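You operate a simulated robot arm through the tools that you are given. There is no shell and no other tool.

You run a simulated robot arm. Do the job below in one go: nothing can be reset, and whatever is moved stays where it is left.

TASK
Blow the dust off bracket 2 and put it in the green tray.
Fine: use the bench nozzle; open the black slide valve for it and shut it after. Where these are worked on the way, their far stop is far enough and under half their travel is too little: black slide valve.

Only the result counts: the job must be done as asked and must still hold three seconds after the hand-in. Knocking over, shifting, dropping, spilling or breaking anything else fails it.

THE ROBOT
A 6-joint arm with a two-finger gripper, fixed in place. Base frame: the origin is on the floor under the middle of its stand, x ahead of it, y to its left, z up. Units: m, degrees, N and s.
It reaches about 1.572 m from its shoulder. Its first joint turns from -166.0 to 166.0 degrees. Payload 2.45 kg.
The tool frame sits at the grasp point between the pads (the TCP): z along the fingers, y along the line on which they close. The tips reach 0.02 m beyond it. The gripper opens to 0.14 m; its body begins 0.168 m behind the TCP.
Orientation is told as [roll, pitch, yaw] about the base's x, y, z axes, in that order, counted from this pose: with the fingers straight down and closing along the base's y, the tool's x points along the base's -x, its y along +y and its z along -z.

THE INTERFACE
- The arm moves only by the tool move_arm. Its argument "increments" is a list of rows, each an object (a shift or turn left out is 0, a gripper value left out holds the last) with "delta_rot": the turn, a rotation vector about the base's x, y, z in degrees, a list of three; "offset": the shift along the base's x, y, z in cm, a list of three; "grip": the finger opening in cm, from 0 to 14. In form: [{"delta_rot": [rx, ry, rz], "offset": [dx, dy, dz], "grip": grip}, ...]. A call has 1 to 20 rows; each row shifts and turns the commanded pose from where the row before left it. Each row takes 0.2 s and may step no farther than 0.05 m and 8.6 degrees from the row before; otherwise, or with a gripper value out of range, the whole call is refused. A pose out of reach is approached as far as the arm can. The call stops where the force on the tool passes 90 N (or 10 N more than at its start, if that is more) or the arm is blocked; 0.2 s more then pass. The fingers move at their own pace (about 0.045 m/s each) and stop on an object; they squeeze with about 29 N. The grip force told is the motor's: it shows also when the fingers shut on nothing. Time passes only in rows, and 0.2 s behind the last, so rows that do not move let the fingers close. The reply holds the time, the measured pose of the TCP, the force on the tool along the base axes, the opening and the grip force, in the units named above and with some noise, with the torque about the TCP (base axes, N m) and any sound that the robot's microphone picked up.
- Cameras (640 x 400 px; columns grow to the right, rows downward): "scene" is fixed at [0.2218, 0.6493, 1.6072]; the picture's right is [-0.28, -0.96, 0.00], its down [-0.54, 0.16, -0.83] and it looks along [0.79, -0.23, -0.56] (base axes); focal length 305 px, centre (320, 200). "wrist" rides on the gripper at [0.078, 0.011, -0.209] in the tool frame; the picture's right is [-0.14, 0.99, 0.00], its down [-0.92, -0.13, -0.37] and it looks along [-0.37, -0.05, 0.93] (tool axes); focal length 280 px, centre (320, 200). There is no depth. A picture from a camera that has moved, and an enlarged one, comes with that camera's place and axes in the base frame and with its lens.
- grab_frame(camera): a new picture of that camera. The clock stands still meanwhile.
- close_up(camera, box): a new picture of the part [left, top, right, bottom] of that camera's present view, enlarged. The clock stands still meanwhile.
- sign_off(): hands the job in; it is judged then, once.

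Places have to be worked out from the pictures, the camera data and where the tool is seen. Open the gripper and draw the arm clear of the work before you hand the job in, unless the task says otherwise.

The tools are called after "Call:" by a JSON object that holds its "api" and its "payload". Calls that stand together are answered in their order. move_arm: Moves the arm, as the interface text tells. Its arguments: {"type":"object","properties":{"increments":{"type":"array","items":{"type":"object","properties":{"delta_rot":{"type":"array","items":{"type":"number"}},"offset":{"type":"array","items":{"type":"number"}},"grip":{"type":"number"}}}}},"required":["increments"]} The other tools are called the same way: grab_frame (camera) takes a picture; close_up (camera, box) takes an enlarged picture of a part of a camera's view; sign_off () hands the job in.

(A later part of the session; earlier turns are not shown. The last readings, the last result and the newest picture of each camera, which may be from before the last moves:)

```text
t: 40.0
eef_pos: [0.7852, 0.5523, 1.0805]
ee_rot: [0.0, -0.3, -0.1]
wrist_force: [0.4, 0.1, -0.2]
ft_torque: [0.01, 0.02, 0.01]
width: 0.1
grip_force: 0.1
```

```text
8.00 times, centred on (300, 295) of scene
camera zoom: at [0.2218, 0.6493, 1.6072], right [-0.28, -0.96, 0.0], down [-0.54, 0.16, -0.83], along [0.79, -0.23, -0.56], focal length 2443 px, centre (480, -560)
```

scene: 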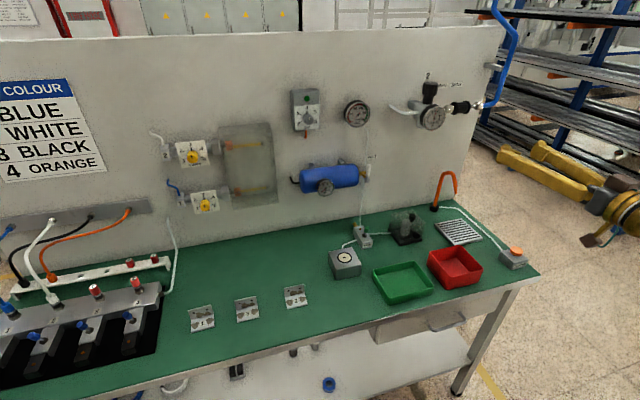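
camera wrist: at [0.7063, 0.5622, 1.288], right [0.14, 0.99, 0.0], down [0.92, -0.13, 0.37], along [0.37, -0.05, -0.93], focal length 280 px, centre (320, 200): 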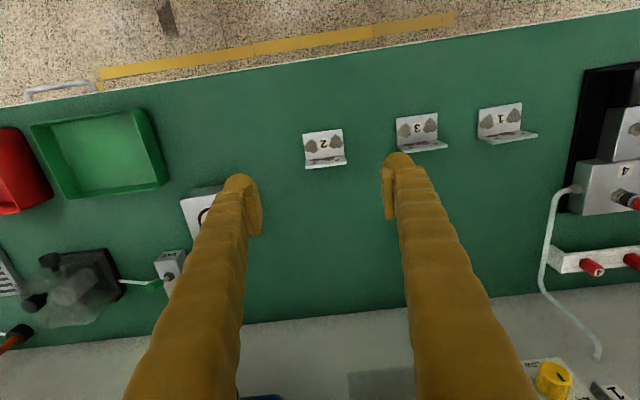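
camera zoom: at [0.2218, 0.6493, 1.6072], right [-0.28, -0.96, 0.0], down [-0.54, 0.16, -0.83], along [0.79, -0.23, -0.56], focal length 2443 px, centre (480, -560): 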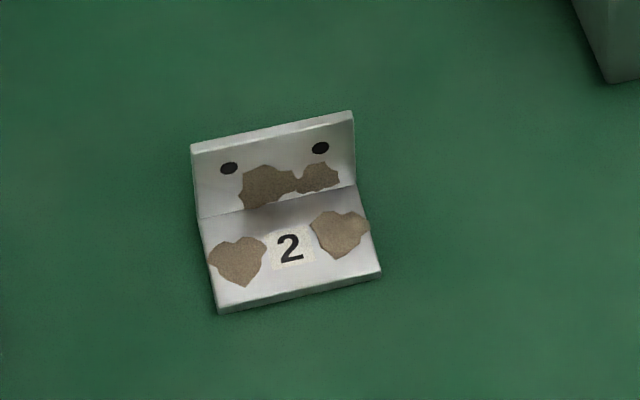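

Bracket 2 is square to the bench: base front edge at x ≈ 0.768, upright flange at x ≈ 0.807–0.811 rising to z ≈ 0.896, centred at y ≈ 0.558. I plan to pinch the flange with the fingers closing along x (yaw +90) and later set it down turned by 180° so both dusty faces meet the jet. First I yaw the hand.

Call:
{"api": "move_arm", "payload": {"increments": [{"delta_rot": [0, 0, 8.2], "offset": [0.2, 0.05, 0]}, {"delta_rot": [0, 0, 8.2], "offset": [0.2, 0.05, 0]}, {"delta_rot": [0, 0, 8.2], "offset": [0.2, 0.05, 0]}, {"delta_rot": [0, 0, 8.2], "offset": [0.2, 0.05, 0]}, {"delta_rot": [0, 0, 8.2], "offset": [0.2, 0.05, 0]}, {"delta_rot": [0, 0, 8.2], "offset": [0.2, 0.05, 0]}, {"delta_rot": [0, 0, 8.2], "offset": [0.2, 0.05, 0]}, {"delta_rot": [0, 0, 8.2], "offset": [0.2, 0.05, 0]}, {"delta_rot": [0, 0, 8.2], "offset": [0.2, 0.05, 0]}, {"delta_rot": [0, 0, 8.2], "offset": [0.2, 0.05, 0]}, {"delta_rot": [0, 0, 8], "offset": [0.2, 0.05, 0]}, {"offset": [0, 0, 0], "grip": 5}]}}

Call:
{"api": "grab_frame", "payload": {"camera": "wrist"}}

```text
t: 42.6
eef_pos: [0.8068, 0.5586, 1.0805]
ee_rot: [0.1, -0.2, 90.0]
wrist_force: [-0.3, 0.6, 0.8]
ft_torque: [0.0, 0.0, 0.0]
width: 0.0653
grip_force: 0.2
```

```text
taken
camera wrist: at [0.7956, 0.4782, 1.2885], right [-0.99, 0.14, 0.0], down [0.13, 0.92, 0.37], along [0.05, 0.37, -0.93], focal length 280 px, centre (320, 200)
```

wrist: 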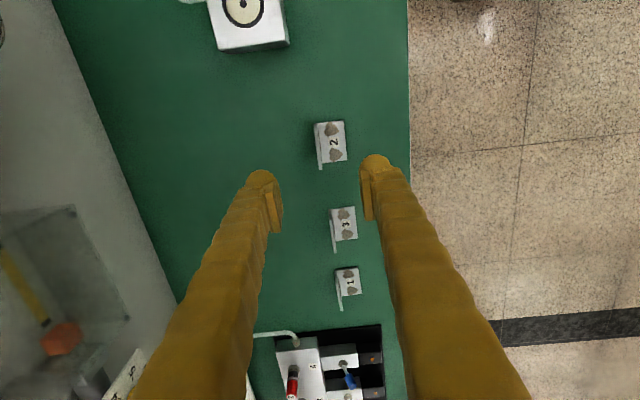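

Call:
{"api": "close_up", "payload": {"camera": "wrist", "box": [290, 105, 370, 185]}}

```text
5.00 times, centred on (330, 145) of wrist
camera zoom: at [0.7956, 0.4782, 1.2885], right [-0.99, 0.14, 0.0], down [0.13, 0.92, 0.37], along [0.05, 0.37, -0.93], focal length 1402 px, centre (270, 475)
```

zoom: 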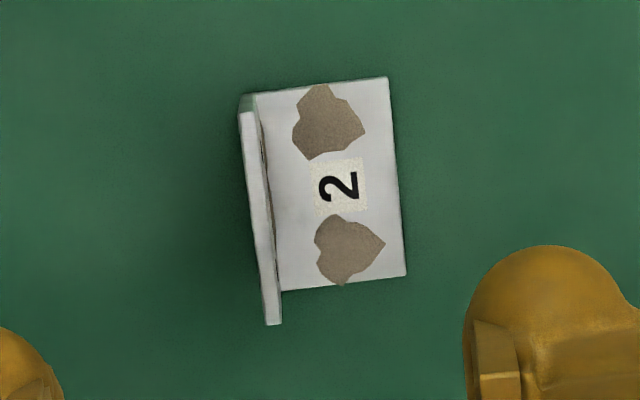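

The flange top centre refines to (0.809, 0.557). I descend over it with 5 cm opening, leaving the tips just above the base plate.

Call:
{"api": "move_arm", "payload": {"increments": [{"offset": [0.2, -0.15, -4], "grip": 5}, {"offset": [0, 0, -4]}, {"offset": [0, 0, -4]}, {"offset": [0, 0, -4]}, {"offset": [0, 0, 0]}]}}

Call:
{"api": "close_up", "payload": {"camera": "wrist", "box": [240, 100, 440, 260]}}

Call:
{"api": "close_up", "payload": {"camera": "scene", "box": [250, 240, 350, 320]}}

```text
t: 43.8
eef_pos: [0.8103, 0.5563, 0.9187]
ee_rot: [-0.1, -0.2, 89.9]
wrist_force: [0.3, 0.8, 0.7]
ft_torque: [0.0, 0.03, -0.02]
width: 0.0499
grip_force: 0.1
```

```text
2.50 times, centred on (340, 180) of wrist
camera zoom: at [0.7985, 0.4758, 1.1278], right [-0.99, 0.14, 0.0], down [0.13, 0.92, 0.37], along [0.05, 0.37, -0.93], focal length 701 px, centre (270, 250)
```

zoom: 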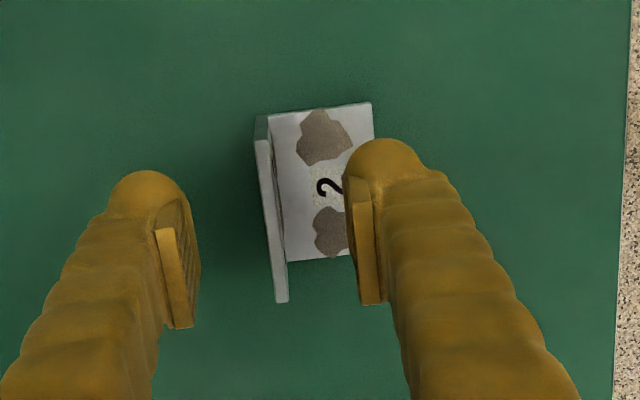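

```text
5.00 times, centred on (300, 280) of scene
camera zoom: at [0.2218, 0.6493, 1.6072], right [-0.28, -0.96, 0.0], down [-0.54, 0.16, -0.83], along [0.79, -0.23, -0.56], focal length 1527 px, centre (420, -200)
```

zoom: 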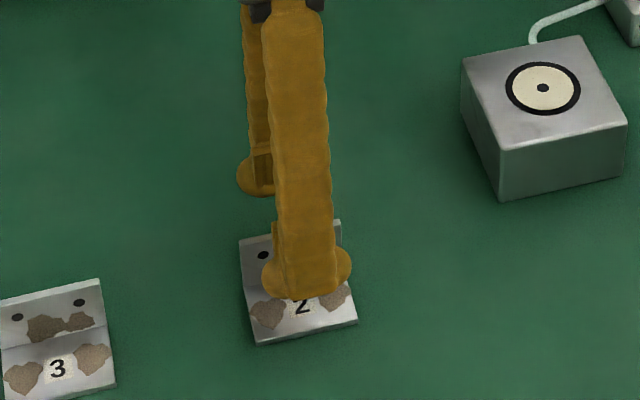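

The flange lies centrally between the pads. I lower to TCP z ≈ 0.887 in small steps.

Call:
{"api": "move_arm", "payload": {"increments": [{"offset": [-0.1, 0.05, -1]}, {"offset": [0, 0, -1]}, {"offset": [0, 0, -0.6]}, {"offset": [0, 0, -0.5]}, {"offset": [0, 0, 0]}]}}

Call:
{"api": "close_up", "payload": {"camera": "scene", "box": [250, 240, 350, 320]}}

```text
t: 45.0
eef_pos: [0.8084, 0.5585, 0.8877]
ee_rot: [0.0, -0.2, 90.0]
wrist_force: [0.6, 0.6, -0.5]
ft_torque: [0.02, 0.03, -0.01]
width: 0.0503
grip_force: 0.0
```

```text
5.00 times, centred on (300, 280) of scene
camera zoom: at [0.2218, 0.6493, 1.6072], right [-0.28, -0.96, 0.0], down [-0.54, 0.16, -0.83], along [0.79, -0.23, -0.56], focal length 1527 px, centre (420, -200)
```

zoom: 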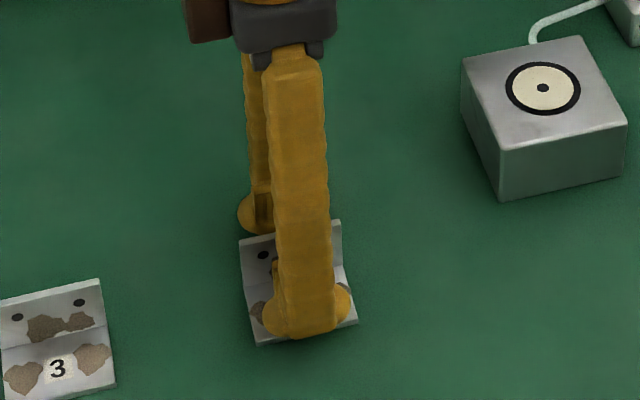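

No contact yet and the tips are around the flange. I close the grip.

Call:
{"api": "move_arm", "payload": {"increments": [{"grip": 0}, {"grip": 0}, {"grip": 0}, {"grip": 0}, {"grip": 0}]}}

Call:
{"api": "close_up", "payload": {"camera": "wrist", "box": [240, 100, 440, 260]}}

```text
t: 46.2
eef_pos: [0.8076, 0.5571, 0.8875]
ee_rot: [0.0, -0.3, 90.0]
wrist_force: [0.2, 0.0, 0.4]
ft_torque: [0.02, -0.03, -0.04]
width: 0.0059
grip_force: 28.5
```

```text
2.50 times, centred on (340, 180) of wrist
camera zoom: at [0.797, 0.4776, 1.097], right [-0.99, 0.14, 0.0], down [0.13, 0.92, 0.37], along [0.05, 0.37, -0.93], focal length 701 px, centre (270, 250)
```

zoom: 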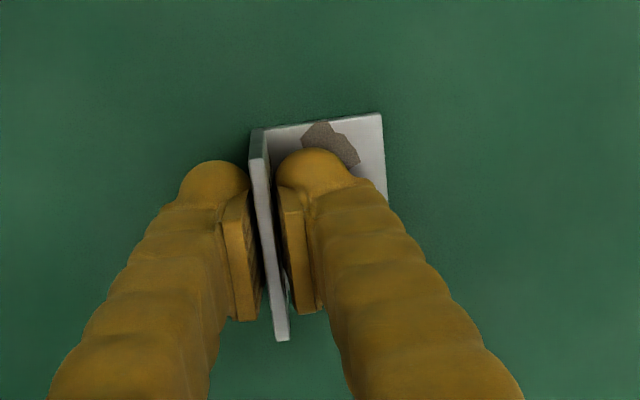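

The flange is gripped at 5.9 mm. I lift and check that it comes along.

Call:
{"api": "move_arm", "payload": {"increments": [{"offset": [0, 0, 1]}, {"offset": [0, 0, 2]}, {"offset": [0, 0, 4]}, {"offset": [0, 0, 5]}, {"offset": [0, 0, 5]}, {"offset": [0, 0, 5]}, {"offset": [0, 0, 4]}, {"offset": [0, 0, 0]}]}}

Call:
{"api": "close_up", "payload": {"camera": "scene", "box": [220, 180, 380, 320]}}

Call:
{"api": "grab_frame", "payload": {"camera": "wrist"}}

```text
t: 48.0
eef_pos: [0.8089, 0.5595, 1.1504]
ee_rot: [0.1, -0.1, 90.0]
wrist_force: [0.7, 0.4, -0.7]
ft_torque: [0.03, -0.01, -0.01]
width: 0.0062
grip_force: 28.9
```

```text
2.86 times, centred on (300, 250) of scene
camera zoom: at [0.2218, 0.6493, 1.6072], right [-0.28, -0.96, 0.0], down [-0.54, 0.16, -0.83], along [0.79, -0.23, -0.56], focal length 873 px, centre (377, 57)
```

zoom: 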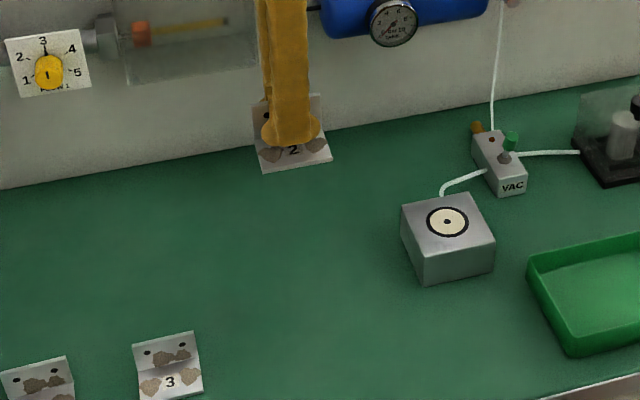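

```text
taken
camera wrist: at [0.7973, 0.4798, 1.3586], right [-0.99, 0.14, 0.0], down [0.13, 0.92, 0.37], along [0.05, 0.37, -0.93], focal length 280 px, centre (320, 200)
```

wrist: 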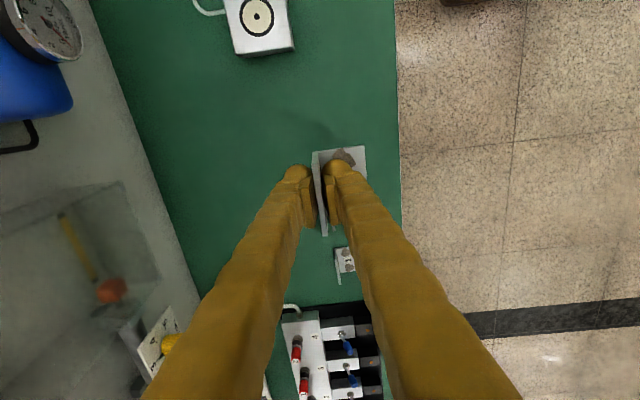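

Bracket 2 is held securely. I carry it toward the grate side at z ≈ 1.15 while turning the hand back through yaw 0 toward -90.

Call:
{"api": "move_arm", "payload": {"increments": [{"delta_rot": [0, 0, -8.2], "offset": [0, -2.3, 0]}, {"delta_rot": [0, 0, -8.2], "offset": [0, -2.3, 0]}, {"delta_rot": [0, 0, -8.2], "offset": [0, -2.3, 0]}, {"delta_rot": [0, 0, -8.2], "offset": [0, -2.3, 0]}, {"delta_rot": [0, 0, -8.2], "offset": [0, -2.3, 0]}, {"delta_rot": [0, 0, -8.2], "offset": [0, -2.3, 0]}, {"delta_rot": [0, 0, -8.2], "offset": [0, -2.3, 0]}, {"delta_rot": [0, 0, -8.2], "offset": [0, -2.3, 0]}, {"delta_rot": [0, 0, -8.2], "offset": [0, -2.3, 0]}, {"delta_rot": [0, 0, -8.2], "offset": [0, -2.3, 0]}, {"delta_rot": [0, 0, -8], "offset": [0, -2.3, 0]}]}}

Call:
{"api": "move_arm", "payload": {"increments": [{"delta_rot": [0, 0, -8.2], "offset": [0, -2.3, 0]}, {"delta_rot": [0, 0, -8.2], "offset": [0, -2.3, 0]}, {"delta_rot": [0, 0, -8.2], "offset": [0, -2.3, 0]}, {"delta_rot": [0, 0, -8.2], "offset": [0, -2.3, 0]}, {"delta_rot": [0, 0, -8.2], "offset": [0, -2.3, 0]}, {"delta_rot": [0, 0, -8.2], "offset": [0, -2.3, 0]}, {"delta_rot": [0, 0, -8.2], "offset": [0, -2.3, 0]}, {"delta_rot": [0, 0, -8.2], "offset": [0, -2.3, 0]}, {"delta_rot": [0, 0, -8.2], "offset": [0, -2.3, 0]}, {"delta_rot": [0, 0, -8.2], "offset": [0, 0, 0]}, {"delta_rot": [0, 0, -8], "offset": [0, 0, 0]}, {"offset": [0, 0, 0]}]}}

Call:
{"api": "grab_frame", "payload": {"camera": "wrist"}}

Call:
{"api": "grab_frame", "payload": {"camera": "scene"}}

```text
t: 50.4
eef_pos: [0.8082, 0.3051, 1.1494]
ee_rot: [0.1, -0.1, -0.2]
wrist_force: [-0.4, -0.4, -0.5]
ft_torque: [0.0, 0.04, 0.01]
width: 0.0059
grip_force: 29.4
```

```text
t: 53.0
eef_pos: [0.8078, 0.0969, 1.1488]
ee_rot: [0.0, -0.4, -90.1]
wrist_force: [-0.7, 0.2, -0.1]
ft_torque: [-0.01, 0.02, 0.01]
width: 0.0062
grip_force: 28.5
```

```text
taken
camera wrist: at [0.8189, 0.1747, 1.3571], right [0.99, -0.14, 0.0], down [-0.13, -0.92, 0.37], along [-0.05, -0.37, -0.93], focal length 280 px, centre (320, 200)
```

wrist: 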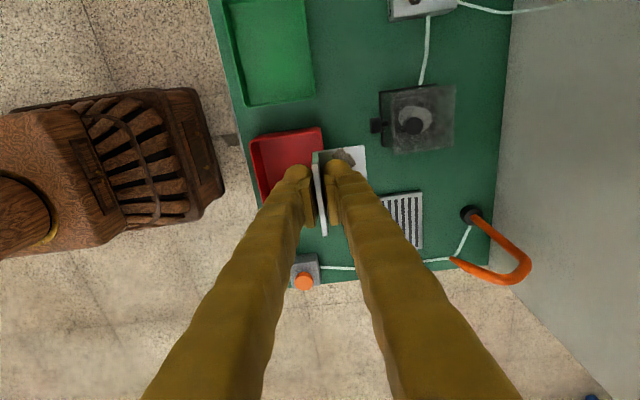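

```text
taken
```

scene: 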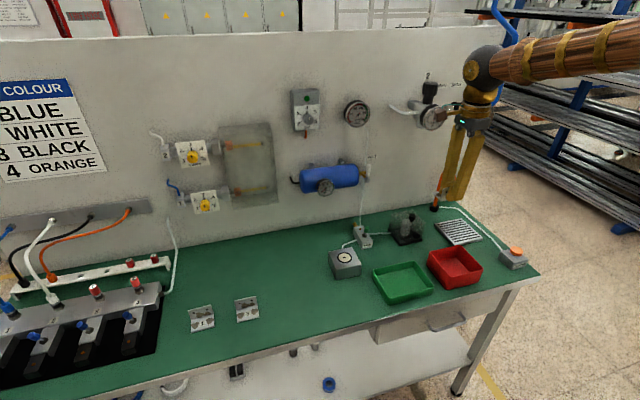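

The bracket now has its flange on the -x side and the base toward +x, facing the nozzle. I zoom in on the nozzle and grate for exact geometry.

Call:
{"api": "close_up", "payload": {"camera": "wrist", "box": [370, 180, 550, 300]}}

```text
3.33 times, centred on (460, 240) of wrist
camera zoom: at [0.8189, 0.1747, 1.3571], right [0.99, -0.14, 0.0], down [-0.13, -0.92, 0.37], along [-0.05, -0.37, -0.93], focal length 935 px, centre (-147, 67)
```

zoom: 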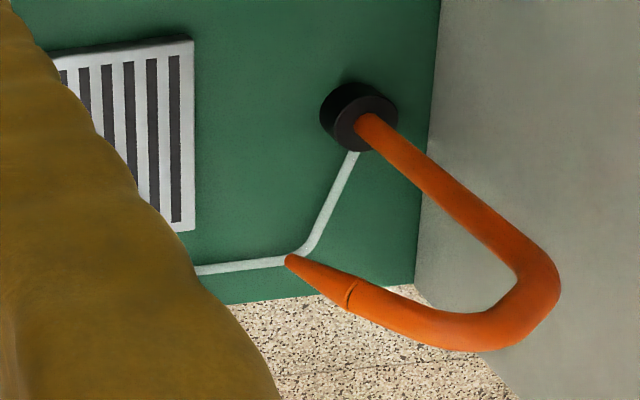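

Nozzle tip is (0.980, -0.088, 0.997), aimed 31° off vertical toward -x, so it hits near (0.90, -0.09) at grate level. I plan to set the flange at x ≈ 0.883, y ≈ -0.09, and move above that spot now.

Call:
{"api": "move_arm", "payload": {"increments": [{"offset": [1.5, -3.74, -1]}, {"offset": [1.5, -3.74, -1]}, {"offset": [1.5, -3.74, -1]}, {"offset": [1.5, -3.74, -1]}, {"offset": [1.5, -3.74, -1]}, {"offset": [0, 0, -4]}, {"offset": [0, 0, -4]}, {"offset": [0, 0, -4]}, {"offset": [0, 0, -4]}, {"offset": [0, 0, 0]}]}}

Call:
{"api": "grab_frame", "payload": {"camera": "wrist"}}

Call:
{"api": "close_up", "payload": {"camera": "scene", "box": [400, 140, 540, 270]}}

```text
t: 55.2
eef_pos: [0.8831, -0.0897, 0.9394]
ee_rot: [0.0, -0.2, -90.1]
wrist_force: [0.4, -0.5, -0.4]
ft_torque: [-0.01, 0.03, -0.03]
width: 0.006
grip_force: 28.9
```

```text
taken
camera wrist: at [0.8938, -0.0112, 1.148], right [0.99, -0.14, 0.0], down [-0.13, -0.92, 0.37], along [-0.05, -0.37, -0.93], focal length 280 px, centre (320, 200)
```

wrist: 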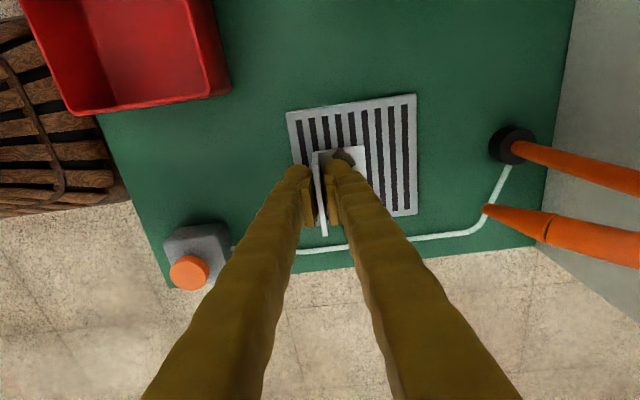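

```text
3.08 times, centred on (470, 205) of scene
camera zoom: at [0.2218, 0.6493, 1.6072], right [-0.28, -0.96, 0.0], down [-0.54, 0.16, -0.83], along [0.79, -0.23, -0.56], focal length 940 px, centre (-142, 185)
```

zoom: 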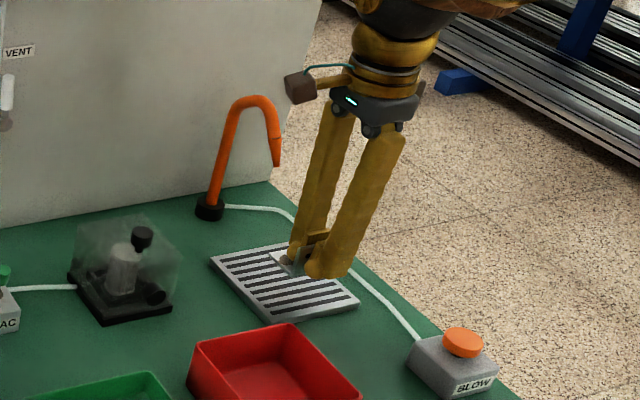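

Everything matches: flange at x = 0.883 over the grate (x 0.86–0.985). I lower slowly until contact is felt.

Call:
{"api": "move_arm", "payload": {"increments": [{"offset": [0, 0, -1]}, {"offset": [0, 0, -1]}, {"offset": [0, 0, -0.5]}, {"offset": [0, 0, -0.5]}, {"offset": [0, 0, -0.3]}]}}

Call:
{"api": "close_up", "payload": {"camera": "scene", "box": [440, 200, 510, 260]}}

```text
t: 56.4
eef_pos: [0.8826, -0.0901, 0.9063]
ee_rot: [0.0, -0.2, -90.0]
wrist_force: [0.8, -0.5, 0.3]
ft_torque: [0.0, 0.02, 0.0]
width: 0.0059
grip_force: 29.2
```

```text
6.67 times, centred on (475, 230) of scene
camera zoom: at [0.2218, 0.6493, 1.6072], right [-0.28, -0.96, 0.0], down [-0.54, 0.16, -0.83], along [0.79, -0.23, -0.56], focal length 2036 px, centre (-713, 0)
```

zoom: 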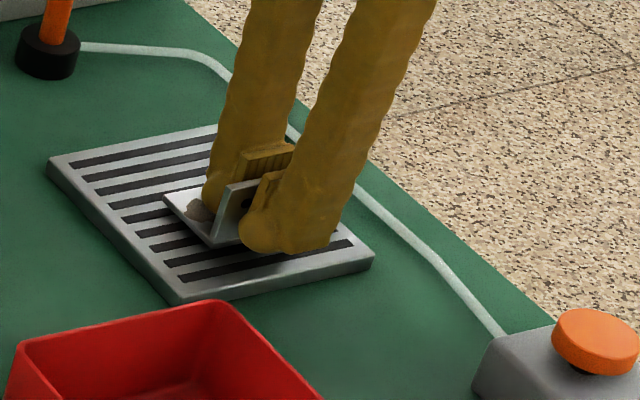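

No contact yet. I keep lowering in 2 mm steps.

Call:
{"api": "move_arm", "payload": {"increments": [{"offset": [0, 0, -0.2]}, {"offset": [0, 0, -0.2]}, {"offset": [0, 0, -0.2]}]}}

```text
t: 57.2
eef_pos: [0.8835, -0.0902, 0.8993]
ee_rot: [0.0, -0.3, -90.0]
wrist_force: [-2.9, -0.1, 11.4]
ft_torque: [0.0, 0.05, 0.04]
width: 0.0059
grip_force: 29.0
```

The bracket touched the grate at TCP z ≈ 0.899 with 11 N. I ease off 1 mm and open the fingers moderately.

Call:
{"api": "move_arm", "payload": {"increments": [{"offset": [0, 0, 0.1]}, {"grip": 4}, {"grip": 4}, {"grip": 4}, {"grip": 4}]}}

Call:
{"api": "close_up", "payload": {"camera": "wrist", "box": [250, 90, 450, 260]}}

Call:
{"api": "close_up", "payload": {"camera": "scene", "box": [440, 200, 510, 260]}}

```text
t: 58.4
eef_pos: [0.8836, -0.0893, 0.9003]
ee_rot: [0.0, -0.3, -90.0]
wrist_force: [0.4, -1.0, 0.8]
ft_torque: [0.01, 0.04, 0.01]
width: 0.04
grip_force: 0.0
```

```text
2.35 times, centred on (350, 175) of wrist
camera zoom: at [0.8939, -0.012, 1.109], right [0.99, -0.14, 0.0], down [-0.13, -0.92, 0.37], along [-0.05, -0.37, -0.93], focal length 660 px, centre (249, 259)
```

zoom: 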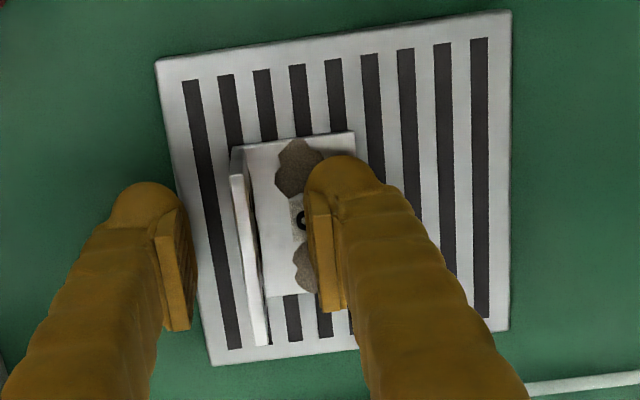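

```text
6.67 times, centred on (475, 230) of scene
camera zoom: at [0.2218, 0.6493, 1.6072], right [-0.28, -0.96, 0.0], down [-0.54, 0.16, -0.83], along [0.79, -0.23, -0.56], focal length 2036 px, centre (-713, 0)
```

zoom: 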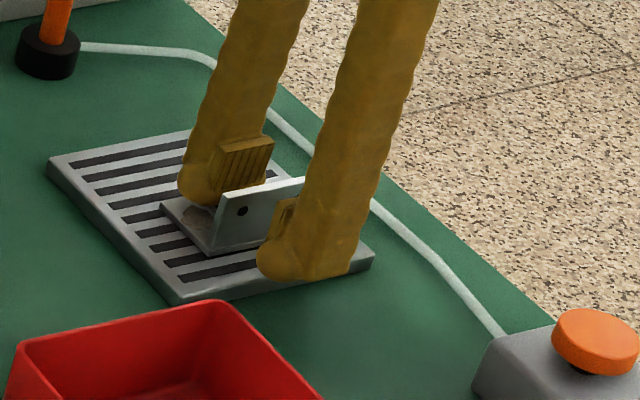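

The bracket stands flat on the grate. I lift straight up and look down on it.

Call:
{"api": "move_arm", "payload": {"increments": [{"offset": [0, 0, 2]}, {"offset": [0, 0, 4]}, {"offset": [0, 0, 4]}, {"offset": [0, 0, 4]}, {"offset": [0, 0, 4]}, {"offset": [-3, -1, 2], "grip": 0}, {"offset": [-3, -1, 0]}, {"offset": [0, 0, 0]}]}}

Call:
{"api": "grab_frame", "payload": {"camera": "wrist"}}

Call:
{"api": "close_up", "payload": {"camera": "scene", "box": [410, 160, 570, 290]}}

```text
t: 60.2
eef_pos: [0.8242, -0.1094, 1.1001]
ee_rot: [0.0, -0.3, -89.9]
wrist_force: [-0.4, -0.4, -0.9]
ft_torque: [0.05, -0.02, 0.02]
width: 0.0
grip_force: 23.7
```

```text
taken
camera wrist: at [0.8343, -0.032, 1.3082], right [0.99, -0.14, 0.0], down [-0.13, -0.92, 0.37], along [-0.05, -0.37, -0.93], focal length 280 px, centre (320, 200)
```

wrist: 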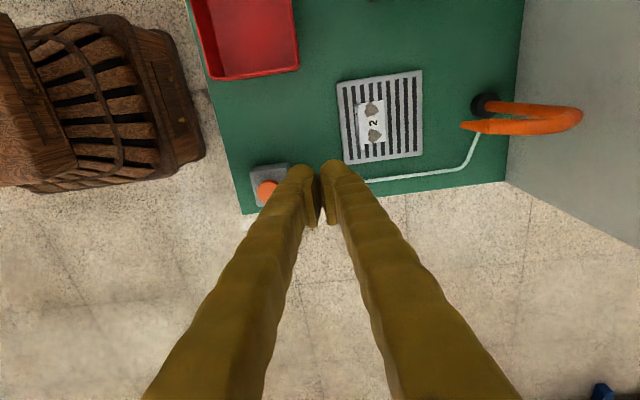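

```text
3.08 times, centred on (490, 225) of scene
camera zoom: at [0.2218, 0.6493, 1.6072], right [-0.28, -0.96, 0.0], down [-0.54, 0.16, -0.83], along [0.79, -0.23, -0.56], focal length 940 px, centre (-203, 123)
```

zoom: 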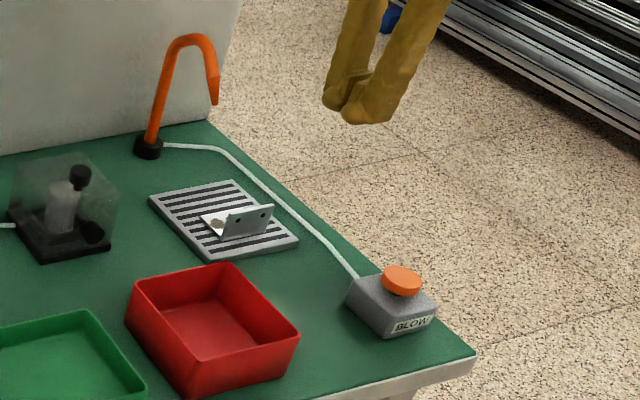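

The bracket sits well on the grate, with both dusty faces toward the nozzle. I go to the BLOW button with the fingers closed.

Call:
{"api": "move_arm", "payload": {"increments": [{"offset": [-2.8, -1.9, -2]}, {"offset": [-2.8, -1.9, -2]}, {"offset": [-2.8, -1.9, -2]}, {"offset": [0, 0, -4]}, {"offset": [0, 0, -4]}, {"offset": [0, 0, -1.5]}, {"offset": [0, 0, 0]}]}}

Call:
{"api": "close_up", "payload": {"camera": "scene", "box": [410, 160, 570, 290]}}

Call:
{"api": "grab_frame", "payload": {"camera": "wrist"}}

```text
t: 61.8
eef_pos: [0.7399, -0.1671, 0.9448]
ee_rot: [0.0, -0.3, -90.2]
wrist_force: [0.2, 0.7, -0.1]
ft_torque: [0.01, 0.01, 0.0]
width: 0.0002
grip_force: 29.5
```

```text
3.08 times, centred on (490, 225) of scene
camera zoom: at [0.2218, 0.6493, 1.6072], right [-0.28, -0.96, 0.0], down [-0.54, 0.16, -0.83], along [0.79, -0.23, -0.56], focal length 940 px, centre (-203, 123)
```

zoom: 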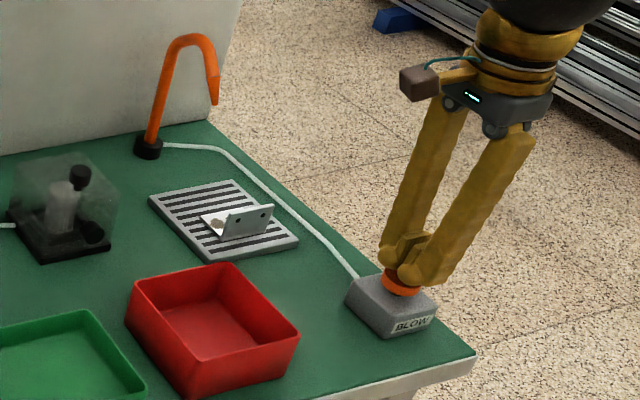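

```text
taken
camera wrist: at [0.7501, -0.0883, 1.1534], right [0.99, -0.14, 0.0], down [-0.13, -0.92, 0.37], along [-0.05, -0.37, -0.93], focal length 280 px, centre (320, 200)
```

wrist: 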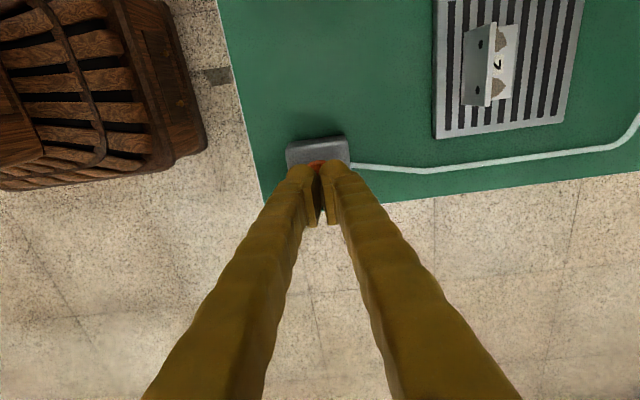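

Aligned on the button. I press down to the same depth that clicked before, then hold and check the jet on the bracket.

Call:
{"api": "move_arm", "payload": {"increments": [{"offset": [0, 0, -0.4]}, {"offset": [0, 0, -0.4]}, {"offset": [0, 0, -0.4]}, {"offset": [0, 0, -0.3]}, {"offset": [0, 0, 0]}]}}

Call:
{"api": "close_up", "payload": {"camera": "scene", "box": [410, 160, 570, 290]}}

Call:
{"api": "close_up", "payload": {"camera": "wrist", "box": [420, 0, 640, 150]}}

```text
t: 63.0
eef_pos: [0.7387, -0.1668, 0.9311]
ee_rot: [0.1, -0.3, -90.0]
wrist_force: [-1.5, 0.2, 4.7]
ft_torque: [0.05, 0.03, -0.01]
width: 0.0059
grip_force: 29.3
heard: click
```

```text
3.08 times, centred on (490, 225) of scene
camera zoom: at [0.2218, 0.6493, 1.6072], right [-0.28, -0.96, 0.0], down [-0.54, 0.16, -0.83], along [0.79, -0.23, -0.56], focal length 940 px, centre (-203, 123)
```

zoom: 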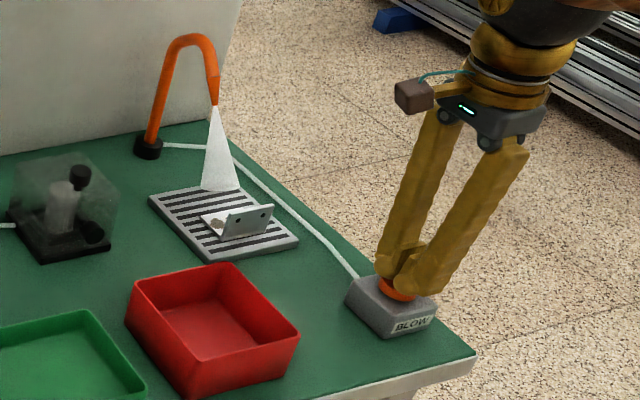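

```text
2.67 times, centred on (530, 75) of wrist
camera zoom: at [0.75, -0.0892, 1.1394], right [0.99, -0.14, 0.0], down [-0.13, -0.92, 0.37], along [-0.05, -0.37, -0.93], focal length 748 px, centre (-240, 533)
```

zoom: 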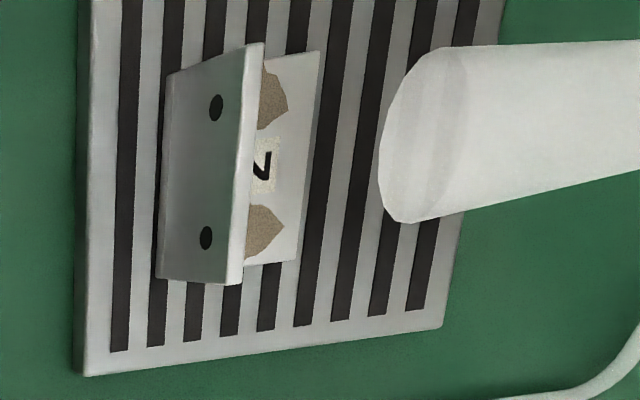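

The jet is on. Its visible cone ends at about (0.931, -0.09, 0.907), a bit short of the bracket. I hold the button for a few seconds and watch the dust.

Call:
{"api": "move_arm", "payload": {"increments": [{"offset": [0, 0, 0]}, {"offset": [0, 0, 0]}, {"offset": [0, 0, 0]}, {"offset": [0, 0, 0]}, {"offset": [0, 0, 0]}, {"offset": [0, 0, 0]}, {"offset": [0, 0, 0]}, {"offset": [0, 0, 0]}, {"offset": [0, 0, 0]}, {"offset": [0, 0, 0]}]}}

Call:
{"api": "close_up", "payload": {"camera": "wrist", "box": [420, 0, 640, 150]}}

```text
t: 65.2
eef_pos: [0.7397, -0.1671, 0.9308]
ee_rot: [0.0, -0.3, -90.1]
wrist_force: [-1.1, -0.1, 3.5]
ft_torque: [0.01, 0.04, 0.03]
width: 0.006
grip_force: 29.2
```

```text
2.67 times, centred on (530, 75) of wrist
camera zoom: at [0.7501, -0.0892, 1.1393], right [0.99, -0.14, 0.0], down [-0.13, -0.92, 0.37], along [-0.05, -0.37, -0.93], focal length 748 px, centre (-240, 533)
```

zoom: 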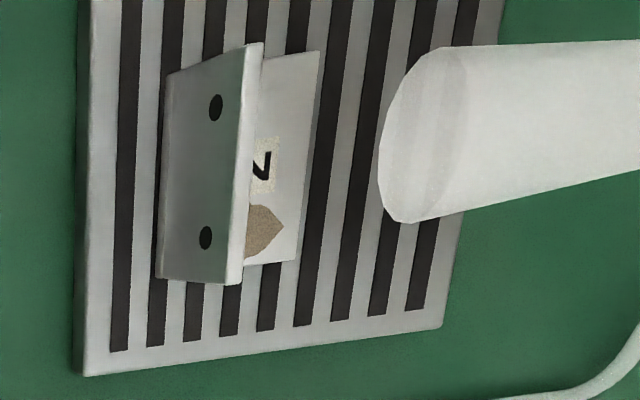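

One of the patches has already gone, so the jet works on it here. I keep holding.

Call:
{"api": "move_arm", "payload": {"increments": [{"offset": [0, 0, 0]}, {"offset": [0, 0, 0]}, {"offset": [0, 0, 0]}, {"offset": [0, 0, 0]}, {"offset": [0, 0, 0]}, {"offset": [0, 0, 0]}, {"offset": [0, 0, 0]}, {"offset": [0, 0, 0]}, {"offset": [0, 0, 0]}, {"offset": [0, 0, 0]}, {"offset": [0, 0, 0]}, {"offset": [0, 0, 0]}, {"offset": [0, 0, 0]}, {"offset": [0, 0, 0]}, {"offset": [0, 0, 0]}]}}

Call:
{"api": "close_up", "payload": {"camera": "wrist", "box": [420, 0, 640, 150]}}

Call:
{"api": "close_up", "payload": {"camera": "scene", "box": [440, 200, 510, 260]}}

```text
t: 68.4
eef_pos: [0.7388, -0.1663, 0.93]
ee_rot: [0.0, -0.3, -90.0]
wrist_force: [0.7, 0.3, 4.4]
ft_torque: [0.01, -0.01, 0.0]
width: 0.006
grip_force: 29.3
```

```text
2.67 times, centred on (530, 75) of wrist
camera zoom: at [0.7501, -0.0892, 1.1393], right [0.99, -0.14, 0.0], down [-0.13, -0.92, 0.37], along [-0.05, -0.37, -0.93], focal length 748 px, centre (-240, 533)
```

zoom: 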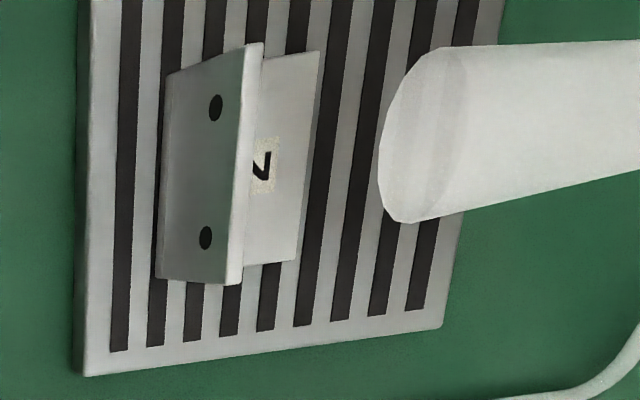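

```text
6.67 times, centred on (475, 230) of scene
camera zoom: at [0.2218, 0.6493, 1.6072], right [-0.28, -0.96, 0.0], down [-0.54, 0.16, -0.83], along [0.79, -0.23, -0.56], focal length 2036 px, centre (-713, 0)
```

zoom: 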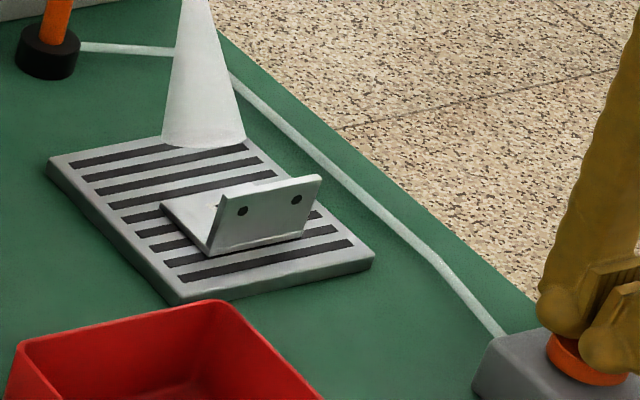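

Both base patches are gone; the flange's inner face isn't visible from here. I hold the jet another 4 seconds for the flange patch.

Call:
{"api": "move_arm", "payload": {"increments": [{"offset": [0, 0, 0]}, {"offset": [0, 0, 0]}, {"offset": [0, 0, 0]}, {"offset": [0, 0, 0]}, {"offset": [0, 0, 0]}, {"offset": [0, 0, 0]}, {"offset": [0, 0, 0]}, {"offset": [0, 0, 0]}, {"offset": [0, 0, 0]}, {"offset": [0, 0, 0]}, {"offset": [0, 0, 0]}, {"offset": [0, 0, 0]}, {"offset": [0, 0, 0]}, {"offset": [0, 0, 0]}, {"offset": [0, 0, 0]}, {"offset": [0, 0, 0]}, {"offset": [0, 0, 0]}, {"offset": [0, 0, 0]}, {"offset": [0, 0, 0]}, {"offset": [0, 0, 0]}]}}

Call:
{"api": "move_arm", "payload": {"increments": [{"offset": [0, 0, 1]}, {"offset": [0, 0, 4]}, {"offset": [0, 0, 4]}, {"offset": [0, 0, 4]}, {"offset": [2.5, 2, 3]}, {"offset": [2.5, 2, 3]}, {"offset": [2.5, 2, 2]}, {"offset": [2.5, 2, 0]}, {"offset": [2.5, 2, 0]}, {"offset": [2.5, 2, 0]}, {"offset": [0, 0, 0]}]}}

Call:
{"api": "grab_frame", "payload": {"camera": "wrist"}}

Call:
{"api": "close_up", "payload": {"camera": "scene", "box": [410, 160, 570, 290]}}

```text
t: 72.6
eef_pos: [0.7395, -0.1668, 0.9309]
ee_rot: [0.0, -0.3, -90.1]
wrist_force: [0.1, -0.2, 4.8]
ft_torque: [0.01, 0.0, 0.06]
width: 0.006
grip_force: 28.8
```

```text
t: 75.0
eef_pos: [0.8894, -0.0456, 1.1392]
ee_rot: [-0.1, -0.3, -90.0]
wrist_force: [-0.2, -0.6, -0.3]
ft_torque: [0.02, -0.04, -0.03]
width: 0.0
grip_force: 29.7
```

```text
taken
camera wrist: at [0.8997, 0.0321, 1.3479], right [0.99, -0.14, 0.0], down [-0.13, -0.92, 0.37], along [-0.05, -0.37, -0.93], focal length 280 px, centre (320, 200)
```

wrist: 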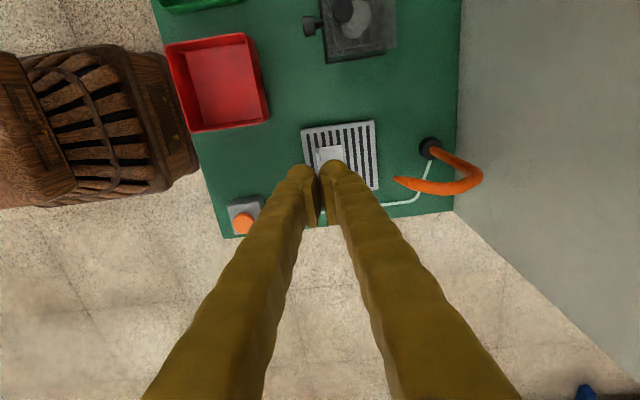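

```text
3.08 times, centred on (490, 225) of scene
camera zoom: at [0.2218, 0.6493, 1.6072], right [-0.28, -0.96, 0.0], down [-0.54, 0.16, -0.83], along [0.79, -0.23, -0.56], focal length 940 px, centre (-203, 123)
```

zoom: 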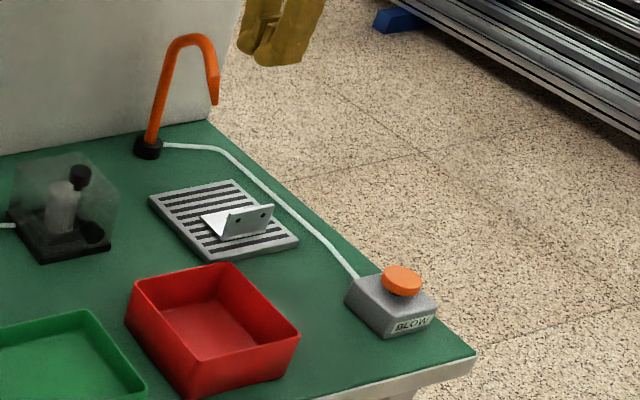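

The jet is off and the tagged base is clean; the bracket has not moved. I go back above it with opened fingers to pinch the flange again.

Call:
{"api": "move_arm", "payload": {"increments": [{"offset": [-0.2, -1.5, 0], "grip": 5}, {"offset": [-0.2, -1.5, -2]}, {"offset": [-0.2, -1.4, -3]}, {"offset": [0, 0, -4]}, {"offset": [0, 0, -4]}, {"offset": [0, 0, 0]}]}}

Call:
{"api": "close_up", "payload": {"camera": "wrist", "box": [250, 90, 450, 260]}}

```text
t: 76.4
eef_pos: [0.8813, -0.0893, 1.0077]
ee_rot: [0.0, -0.3, -90.1]
wrist_force: [-0.3, 1.0, -0.2]
ft_torque: [0.0, -0.01, 0.01]
width: 0.05
grip_force: 0.0
```

```text
2.35 times, centred on (350, 175) of wrist
camera zoom: at [0.8924, -0.0108, 1.2171], right [0.99, -0.14, 0.0], down [-0.13, -0.92, 0.37], along [-0.05, -0.37, -0.93], focal length 660 px, centre (249, 259)
```

zoom: 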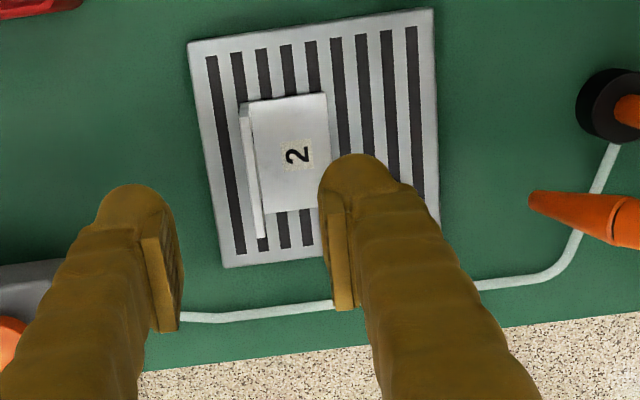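

The flange top is at (0.884, -0.090), unmoved. I descend onto it and grip.

Call:
{"api": "move_arm", "payload": {"increments": [{"offset": [0.2, 0, -4]}, {"offset": [0, 0, -4]}, {"offset": [0, 0, -1.5]}, {"offset": [0, 0, -1.1]}, {"offset": [0, 0, 0]}, {"grip": 0}, {"grip": 0}, {"grip": 0}, {"grip": 0}, {"grip": 0}]}}

```text
t: 78.6
eef_pos: [0.8844, -0.0903, 0.905]
ee_rot: [0.0, -0.3, -90.0]
wrist_force: [0.1, 0.1, 0.4]
ft_torque: [0.0, 0.01, -0.04]
width: 0.0059
grip_force: 28.8
```

Gripped at 5.9 mm. I lift clear and carry it toward the green tray while turning the hand to yaw 0.

Call:
{"api": "move_arm", "payload": {"increments": [{"offset": [0, 0, 1]}, {"offset": [0, 0, 3]}, {"offset": [0, 0, 4]}, {"offset": [0, 0, 4]}, {"offset": [0, 0, 4]}, {"offset": [0, 0, 3]}, {"offset": [0, 0, 0]}]}}

Call:
{"api": "move_arm", "payload": {"increments": [{"delta_rot": [0, 0, 8.2], "offset": [-1.15, 2.96, 0]}, {"delta_rot": [0, 0, 8.2], "offset": [-1.15, 2.96, 0]}, {"delta_rot": [0, 0, 8.2], "offset": [-1.15, 2.96, 0]}, {"delta_rot": [0, 0, 8.2], "offset": [-1.15, 2.96, 0]}, {"delta_rot": [0, 0, 8.2], "offset": [-1.15, 2.96, 0]}, {"delta_rot": [0, 0, 8.2], "offset": [-1.15, 2.96, 0]}, {"delta_rot": [0, 0, 8.2], "offset": [-1.15, 2.96, 0]}, {"delta_rot": [0, 0, 8.2], "offset": [-1.15, 2.96, 0]}, {"delta_rot": [0, 0, 8.2], "offset": [-1.15, 2.96, 0]}, {"delta_rot": [0, 0, 8.2], "offset": [-1.15, 2.96, 0]}, {"delta_rot": [0, 0, 8], "offset": [-1.15, 2.96, 0]}, {"offset": [0, 0, 0]}]}}

Call:
{"api": "grab_frame", "payload": {"camera": "wrist"}}

Call:
{"api": "close_up", "payload": {"camera": "scene", "box": [320, 140, 480, 310]}}

```text
t: 80.2
eef_pos: [0.8842, -0.0904, 1.0941]
ee_rot: [0.0, -0.3, -90.1]
wrist_force: [-0.8, 0.3, 0.0]
ft_torque: [0.0, -0.03, 0.02]
width: 0.006
grip_force: 29.0
```

```text
t: 82.8
eef_pos: [0.7581, 0.2352, 1.0953]
ee_rot: [-0.1, -0.2, 0.0]
wrist_force: [-0.1, 0.0, -0.8]
ft_torque: [0.01, -0.01, 0.0]
width: 0.0059
grip_force: 28.7
```

```text
taken
camera wrist: at [0.6794, 0.2451, 1.3038], right [0.14, 0.99, 0.0], down [0.92, -0.13, 0.37], along [0.37, -0.05, -0.93], focal length 280 px, centre (320, 200)
```

wrist: 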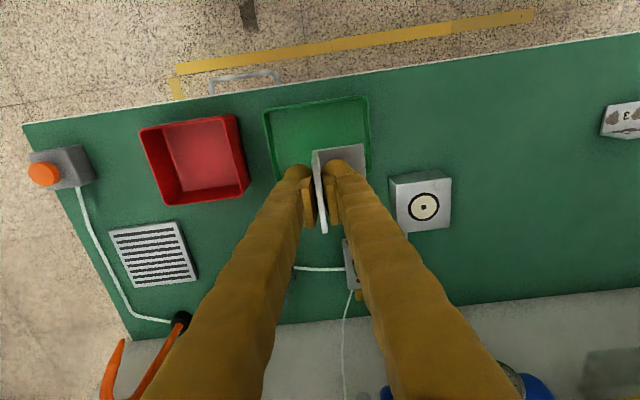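

```text
2.35 times, centred on (400, 225) of scene
camera zoom: at [0.2218, 0.6493, 1.6072], right [-0.28, -0.96, 0.0], down [-0.54, 0.16, -0.83], along [0.79, -0.23, -0.56], focal length 719 px, centre (132, 141)
```

zoom: 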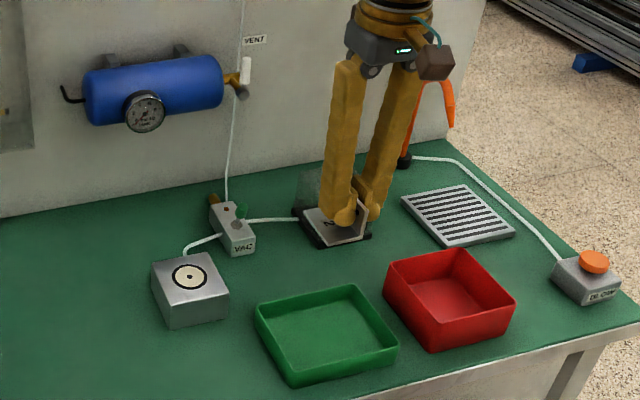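

Call:
{"api": "close_up", "payload": {"camera": "scene", "box": [380, 205, 430, 250]}}

Call:
{"api": "close_up", "payload": {"camera": "wrist", "box": [250, 85, 390, 245]}}

```text
8.89 times, centred on (405, 228) of scene
camera zoom: at [0.2218, 0.6493, 1.6072], right [-0.28, -0.96, 0.0], down [-0.54, 0.16, -0.83], along [0.79, -0.23, -0.56], focal length 2715 px, centre (-436, -44)
```

zoom: 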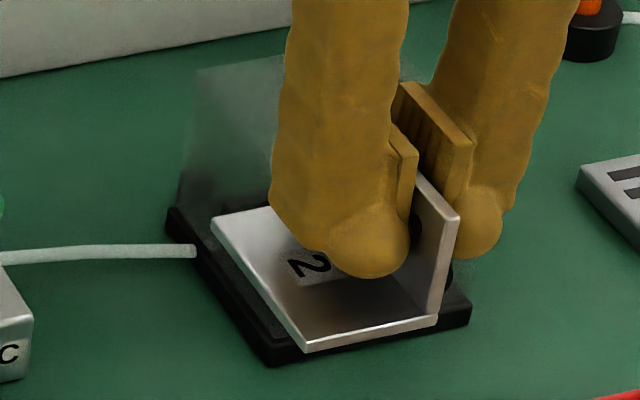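

```text
2.50 times, centred on (320, 165) of wrist
camera zoom: at [0.6794, 0.2451, 1.3038], right [0.14, 0.99, 0.0], down [0.92, -0.13, 0.37], along [0.37, -0.05, -0.93], focal length 701 px, centre (320, 288)
```

zoom: 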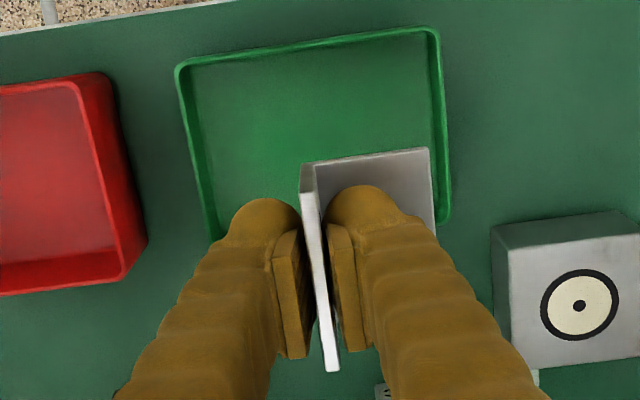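

The visible parts of the flange and base look clean. The tray rim spans x 0.70–0.81, y 0.16–0.308; I aim the TCP at (0.755, 0.225) and lower toward it.

Call:
{"api": "move_arm", "payload": {"increments": [{"offset": [-0.3, -1, -3]}, {"offset": [0, 0, -4]}, {"offset": [0, 0, -4]}, {"offset": [0, 0, -3.5]}, {"offset": [0, 0, 0]}]}}

Call:
{"api": "grab_frame", "payload": {"camera": "wrist"}}

Call:
{"api": "close_up", "payload": {"camera": "scene", "box": [360, 220, 450, 310]}}

```text
t: 84.0
eef_pos: [0.7545, 0.2246, 0.9516]
ee_rot: [0.0, -0.2, 0.0]
wrist_force: [-0.2, 0.1, -0.5]
ft_torque: [-0.02, 0.0, 0.01]
width: 0.006
grip_force: 29.1
```

```text
taken
camera wrist: at [0.6757, 0.2354, 1.1598], right [0.14, 0.99, 0.0], down [0.92, -0.13, 0.37], along [0.37, -0.05, -0.93], focal length 280 px, centre (320, 200)
```

wrist: 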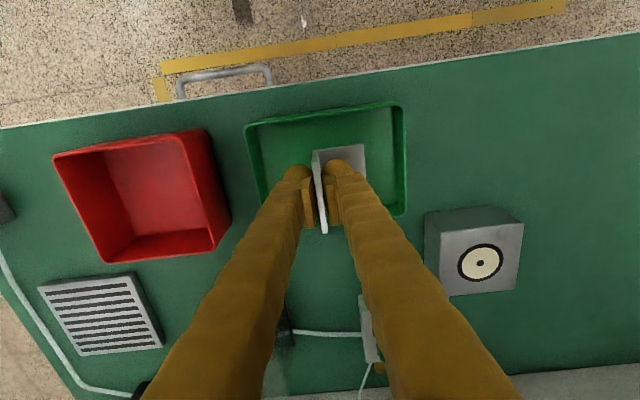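

```text
4.44 times, centred on (405, 265) of scene
camera zoom: at [0.2218, 0.6493, 1.6072], right [-0.28, -0.96, 0.0], down [-0.54, 0.16, -0.83], along [0.79, -0.23, -0.56], focal length 1357 px, centre (-58, -89)
```

zoom: 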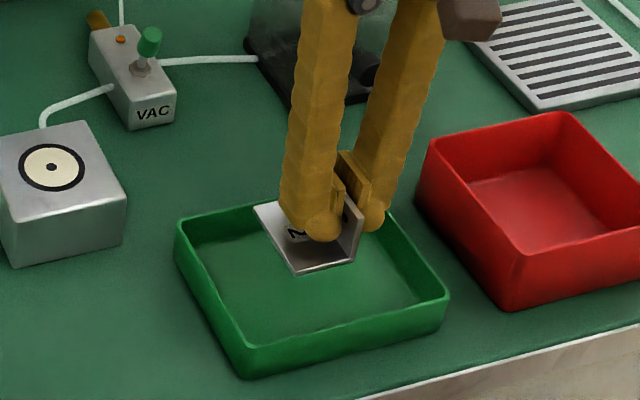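

The bracket is well inside the tray outline. I lower it in small steps until it touches the tray floor.

Call:
{"api": "move_arm", "payload": {"increments": [{"offset": [0, 0, -1.5]}, {"offset": [0, 0, -1.5]}, {"offset": [0, 0, -1]}, {"offset": [0, 0, -0.4]}, {"offset": [0, 0, -0.3]}]}}

```text
t: 85.2
eef_pos: [0.7541, 0.2246, 0.9028]
ee_rot: [-0.1, -0.2, 0.0]
wrist_force: [0.3, -0.3, -0.5]
ft_torque: [0.0, 0.03, -0.01]
width: 0.0059
grip_force: 29.1
```

Call:
{"api": "move_arm", "payload": {"increments": [{"offset": [0, 0, -0.2]}, {"offset": [0, 0, -0.2]}, {"offset": [0, 0, -0.2]}]}}

```text
t: 86.0
eef_pos: [0.7548, 0.2251, 0.8962]
ee_rot: [-0.1, -0.3, 0.0]
wrist_force: [0.6, -0.3, -1.0]
ft_torque: [0.01, 0.02, 0.02]
width: 0.0059
grip_force: 28.8
```

No contact yet at TCP z 0.896, so I keep lowering by 2 mm steps.

Call:
{"api": "move_arm", "payload": {"increments": [{"offset": [0, 0, -0.2]}, {"offset": [0, 0, -0.2]}]}}

```text
t: 86.6
eef_pos: [0.7564, 0.2265, 0.8939]
ee_rot: [0.2, -0.4, 0.1]
wrist_force: [-5.0, 0.2, 31.0]
ft_torque: [0.0, 0.03, 0.0]
width: 0.0062
grip_force: 28.8
```

Contact at TCP z ≈ 0.894. I relieve 2 mm and open the fingers a little way to release.

Call:
{"api": "move_arm", "payload": {"increments": [{"offset": [0, 0, 0.2]}, {"offset": [0, 0, 0]}, {"grip": 3}, {"grip": 3}, {"grip": 3}, {"offset": [0, 0, 0]}]}}

Call:
{"api": "close_up", "payload": {"camera": "wrist", "box": [220, 85, 420, 245]}}

Call:
{"api": "close_up", "payload": {"camera": "scene", "box": [360, 220, 450, 310]}}

```text
t: 88.0
eef_pos: [0.7558, 0.2247, 0.8941]
ee_rot: [0.1, -0.2, 0.1]
wrist_force: [0.8, 0.4, 0.1]
ft_torque: [0.01, -0.02, 0.02]
width: 0.0301
grip_force: 0.0
```

```text
2.50 times, centred on (320, 165) of wrist
camera zoom: at [0.6764, 0.2343, 1.1032], right [0.14, 0.99, 0.0], down [0.92, -0.13, 0.37], along [0.37, -0.05, -0.93], focal length 701 px, centre (320, 288)
```

zoom: 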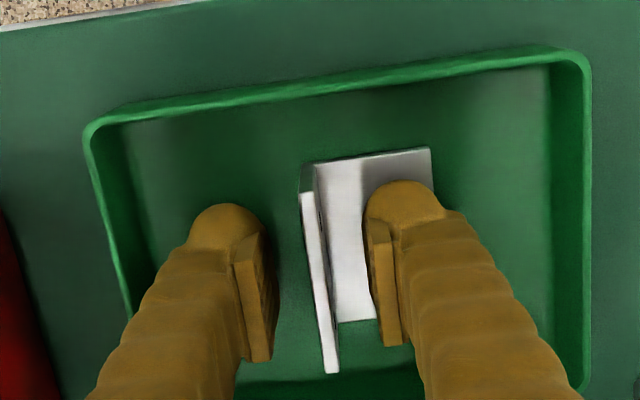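

```text
4.44 times, centred on (405, 265) of scene
camera zoom: at [0.2218, 0.6493, 1.6072], right [-0.28, -0.96, 0.0], down [-0.54, 0.16, -0.83], along [0.79, -0.23, -0.56], focal length 1357 px, centre (-58, -89)
```

zoom: 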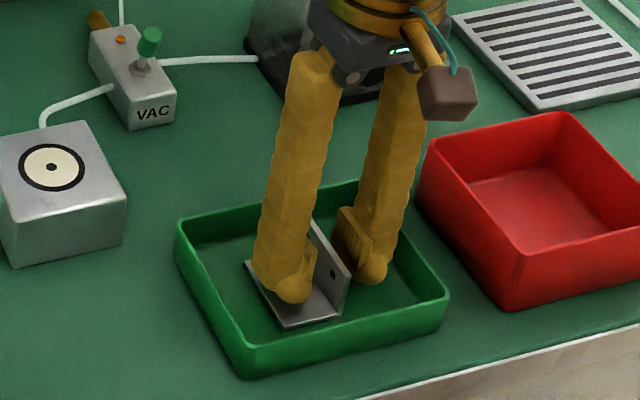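

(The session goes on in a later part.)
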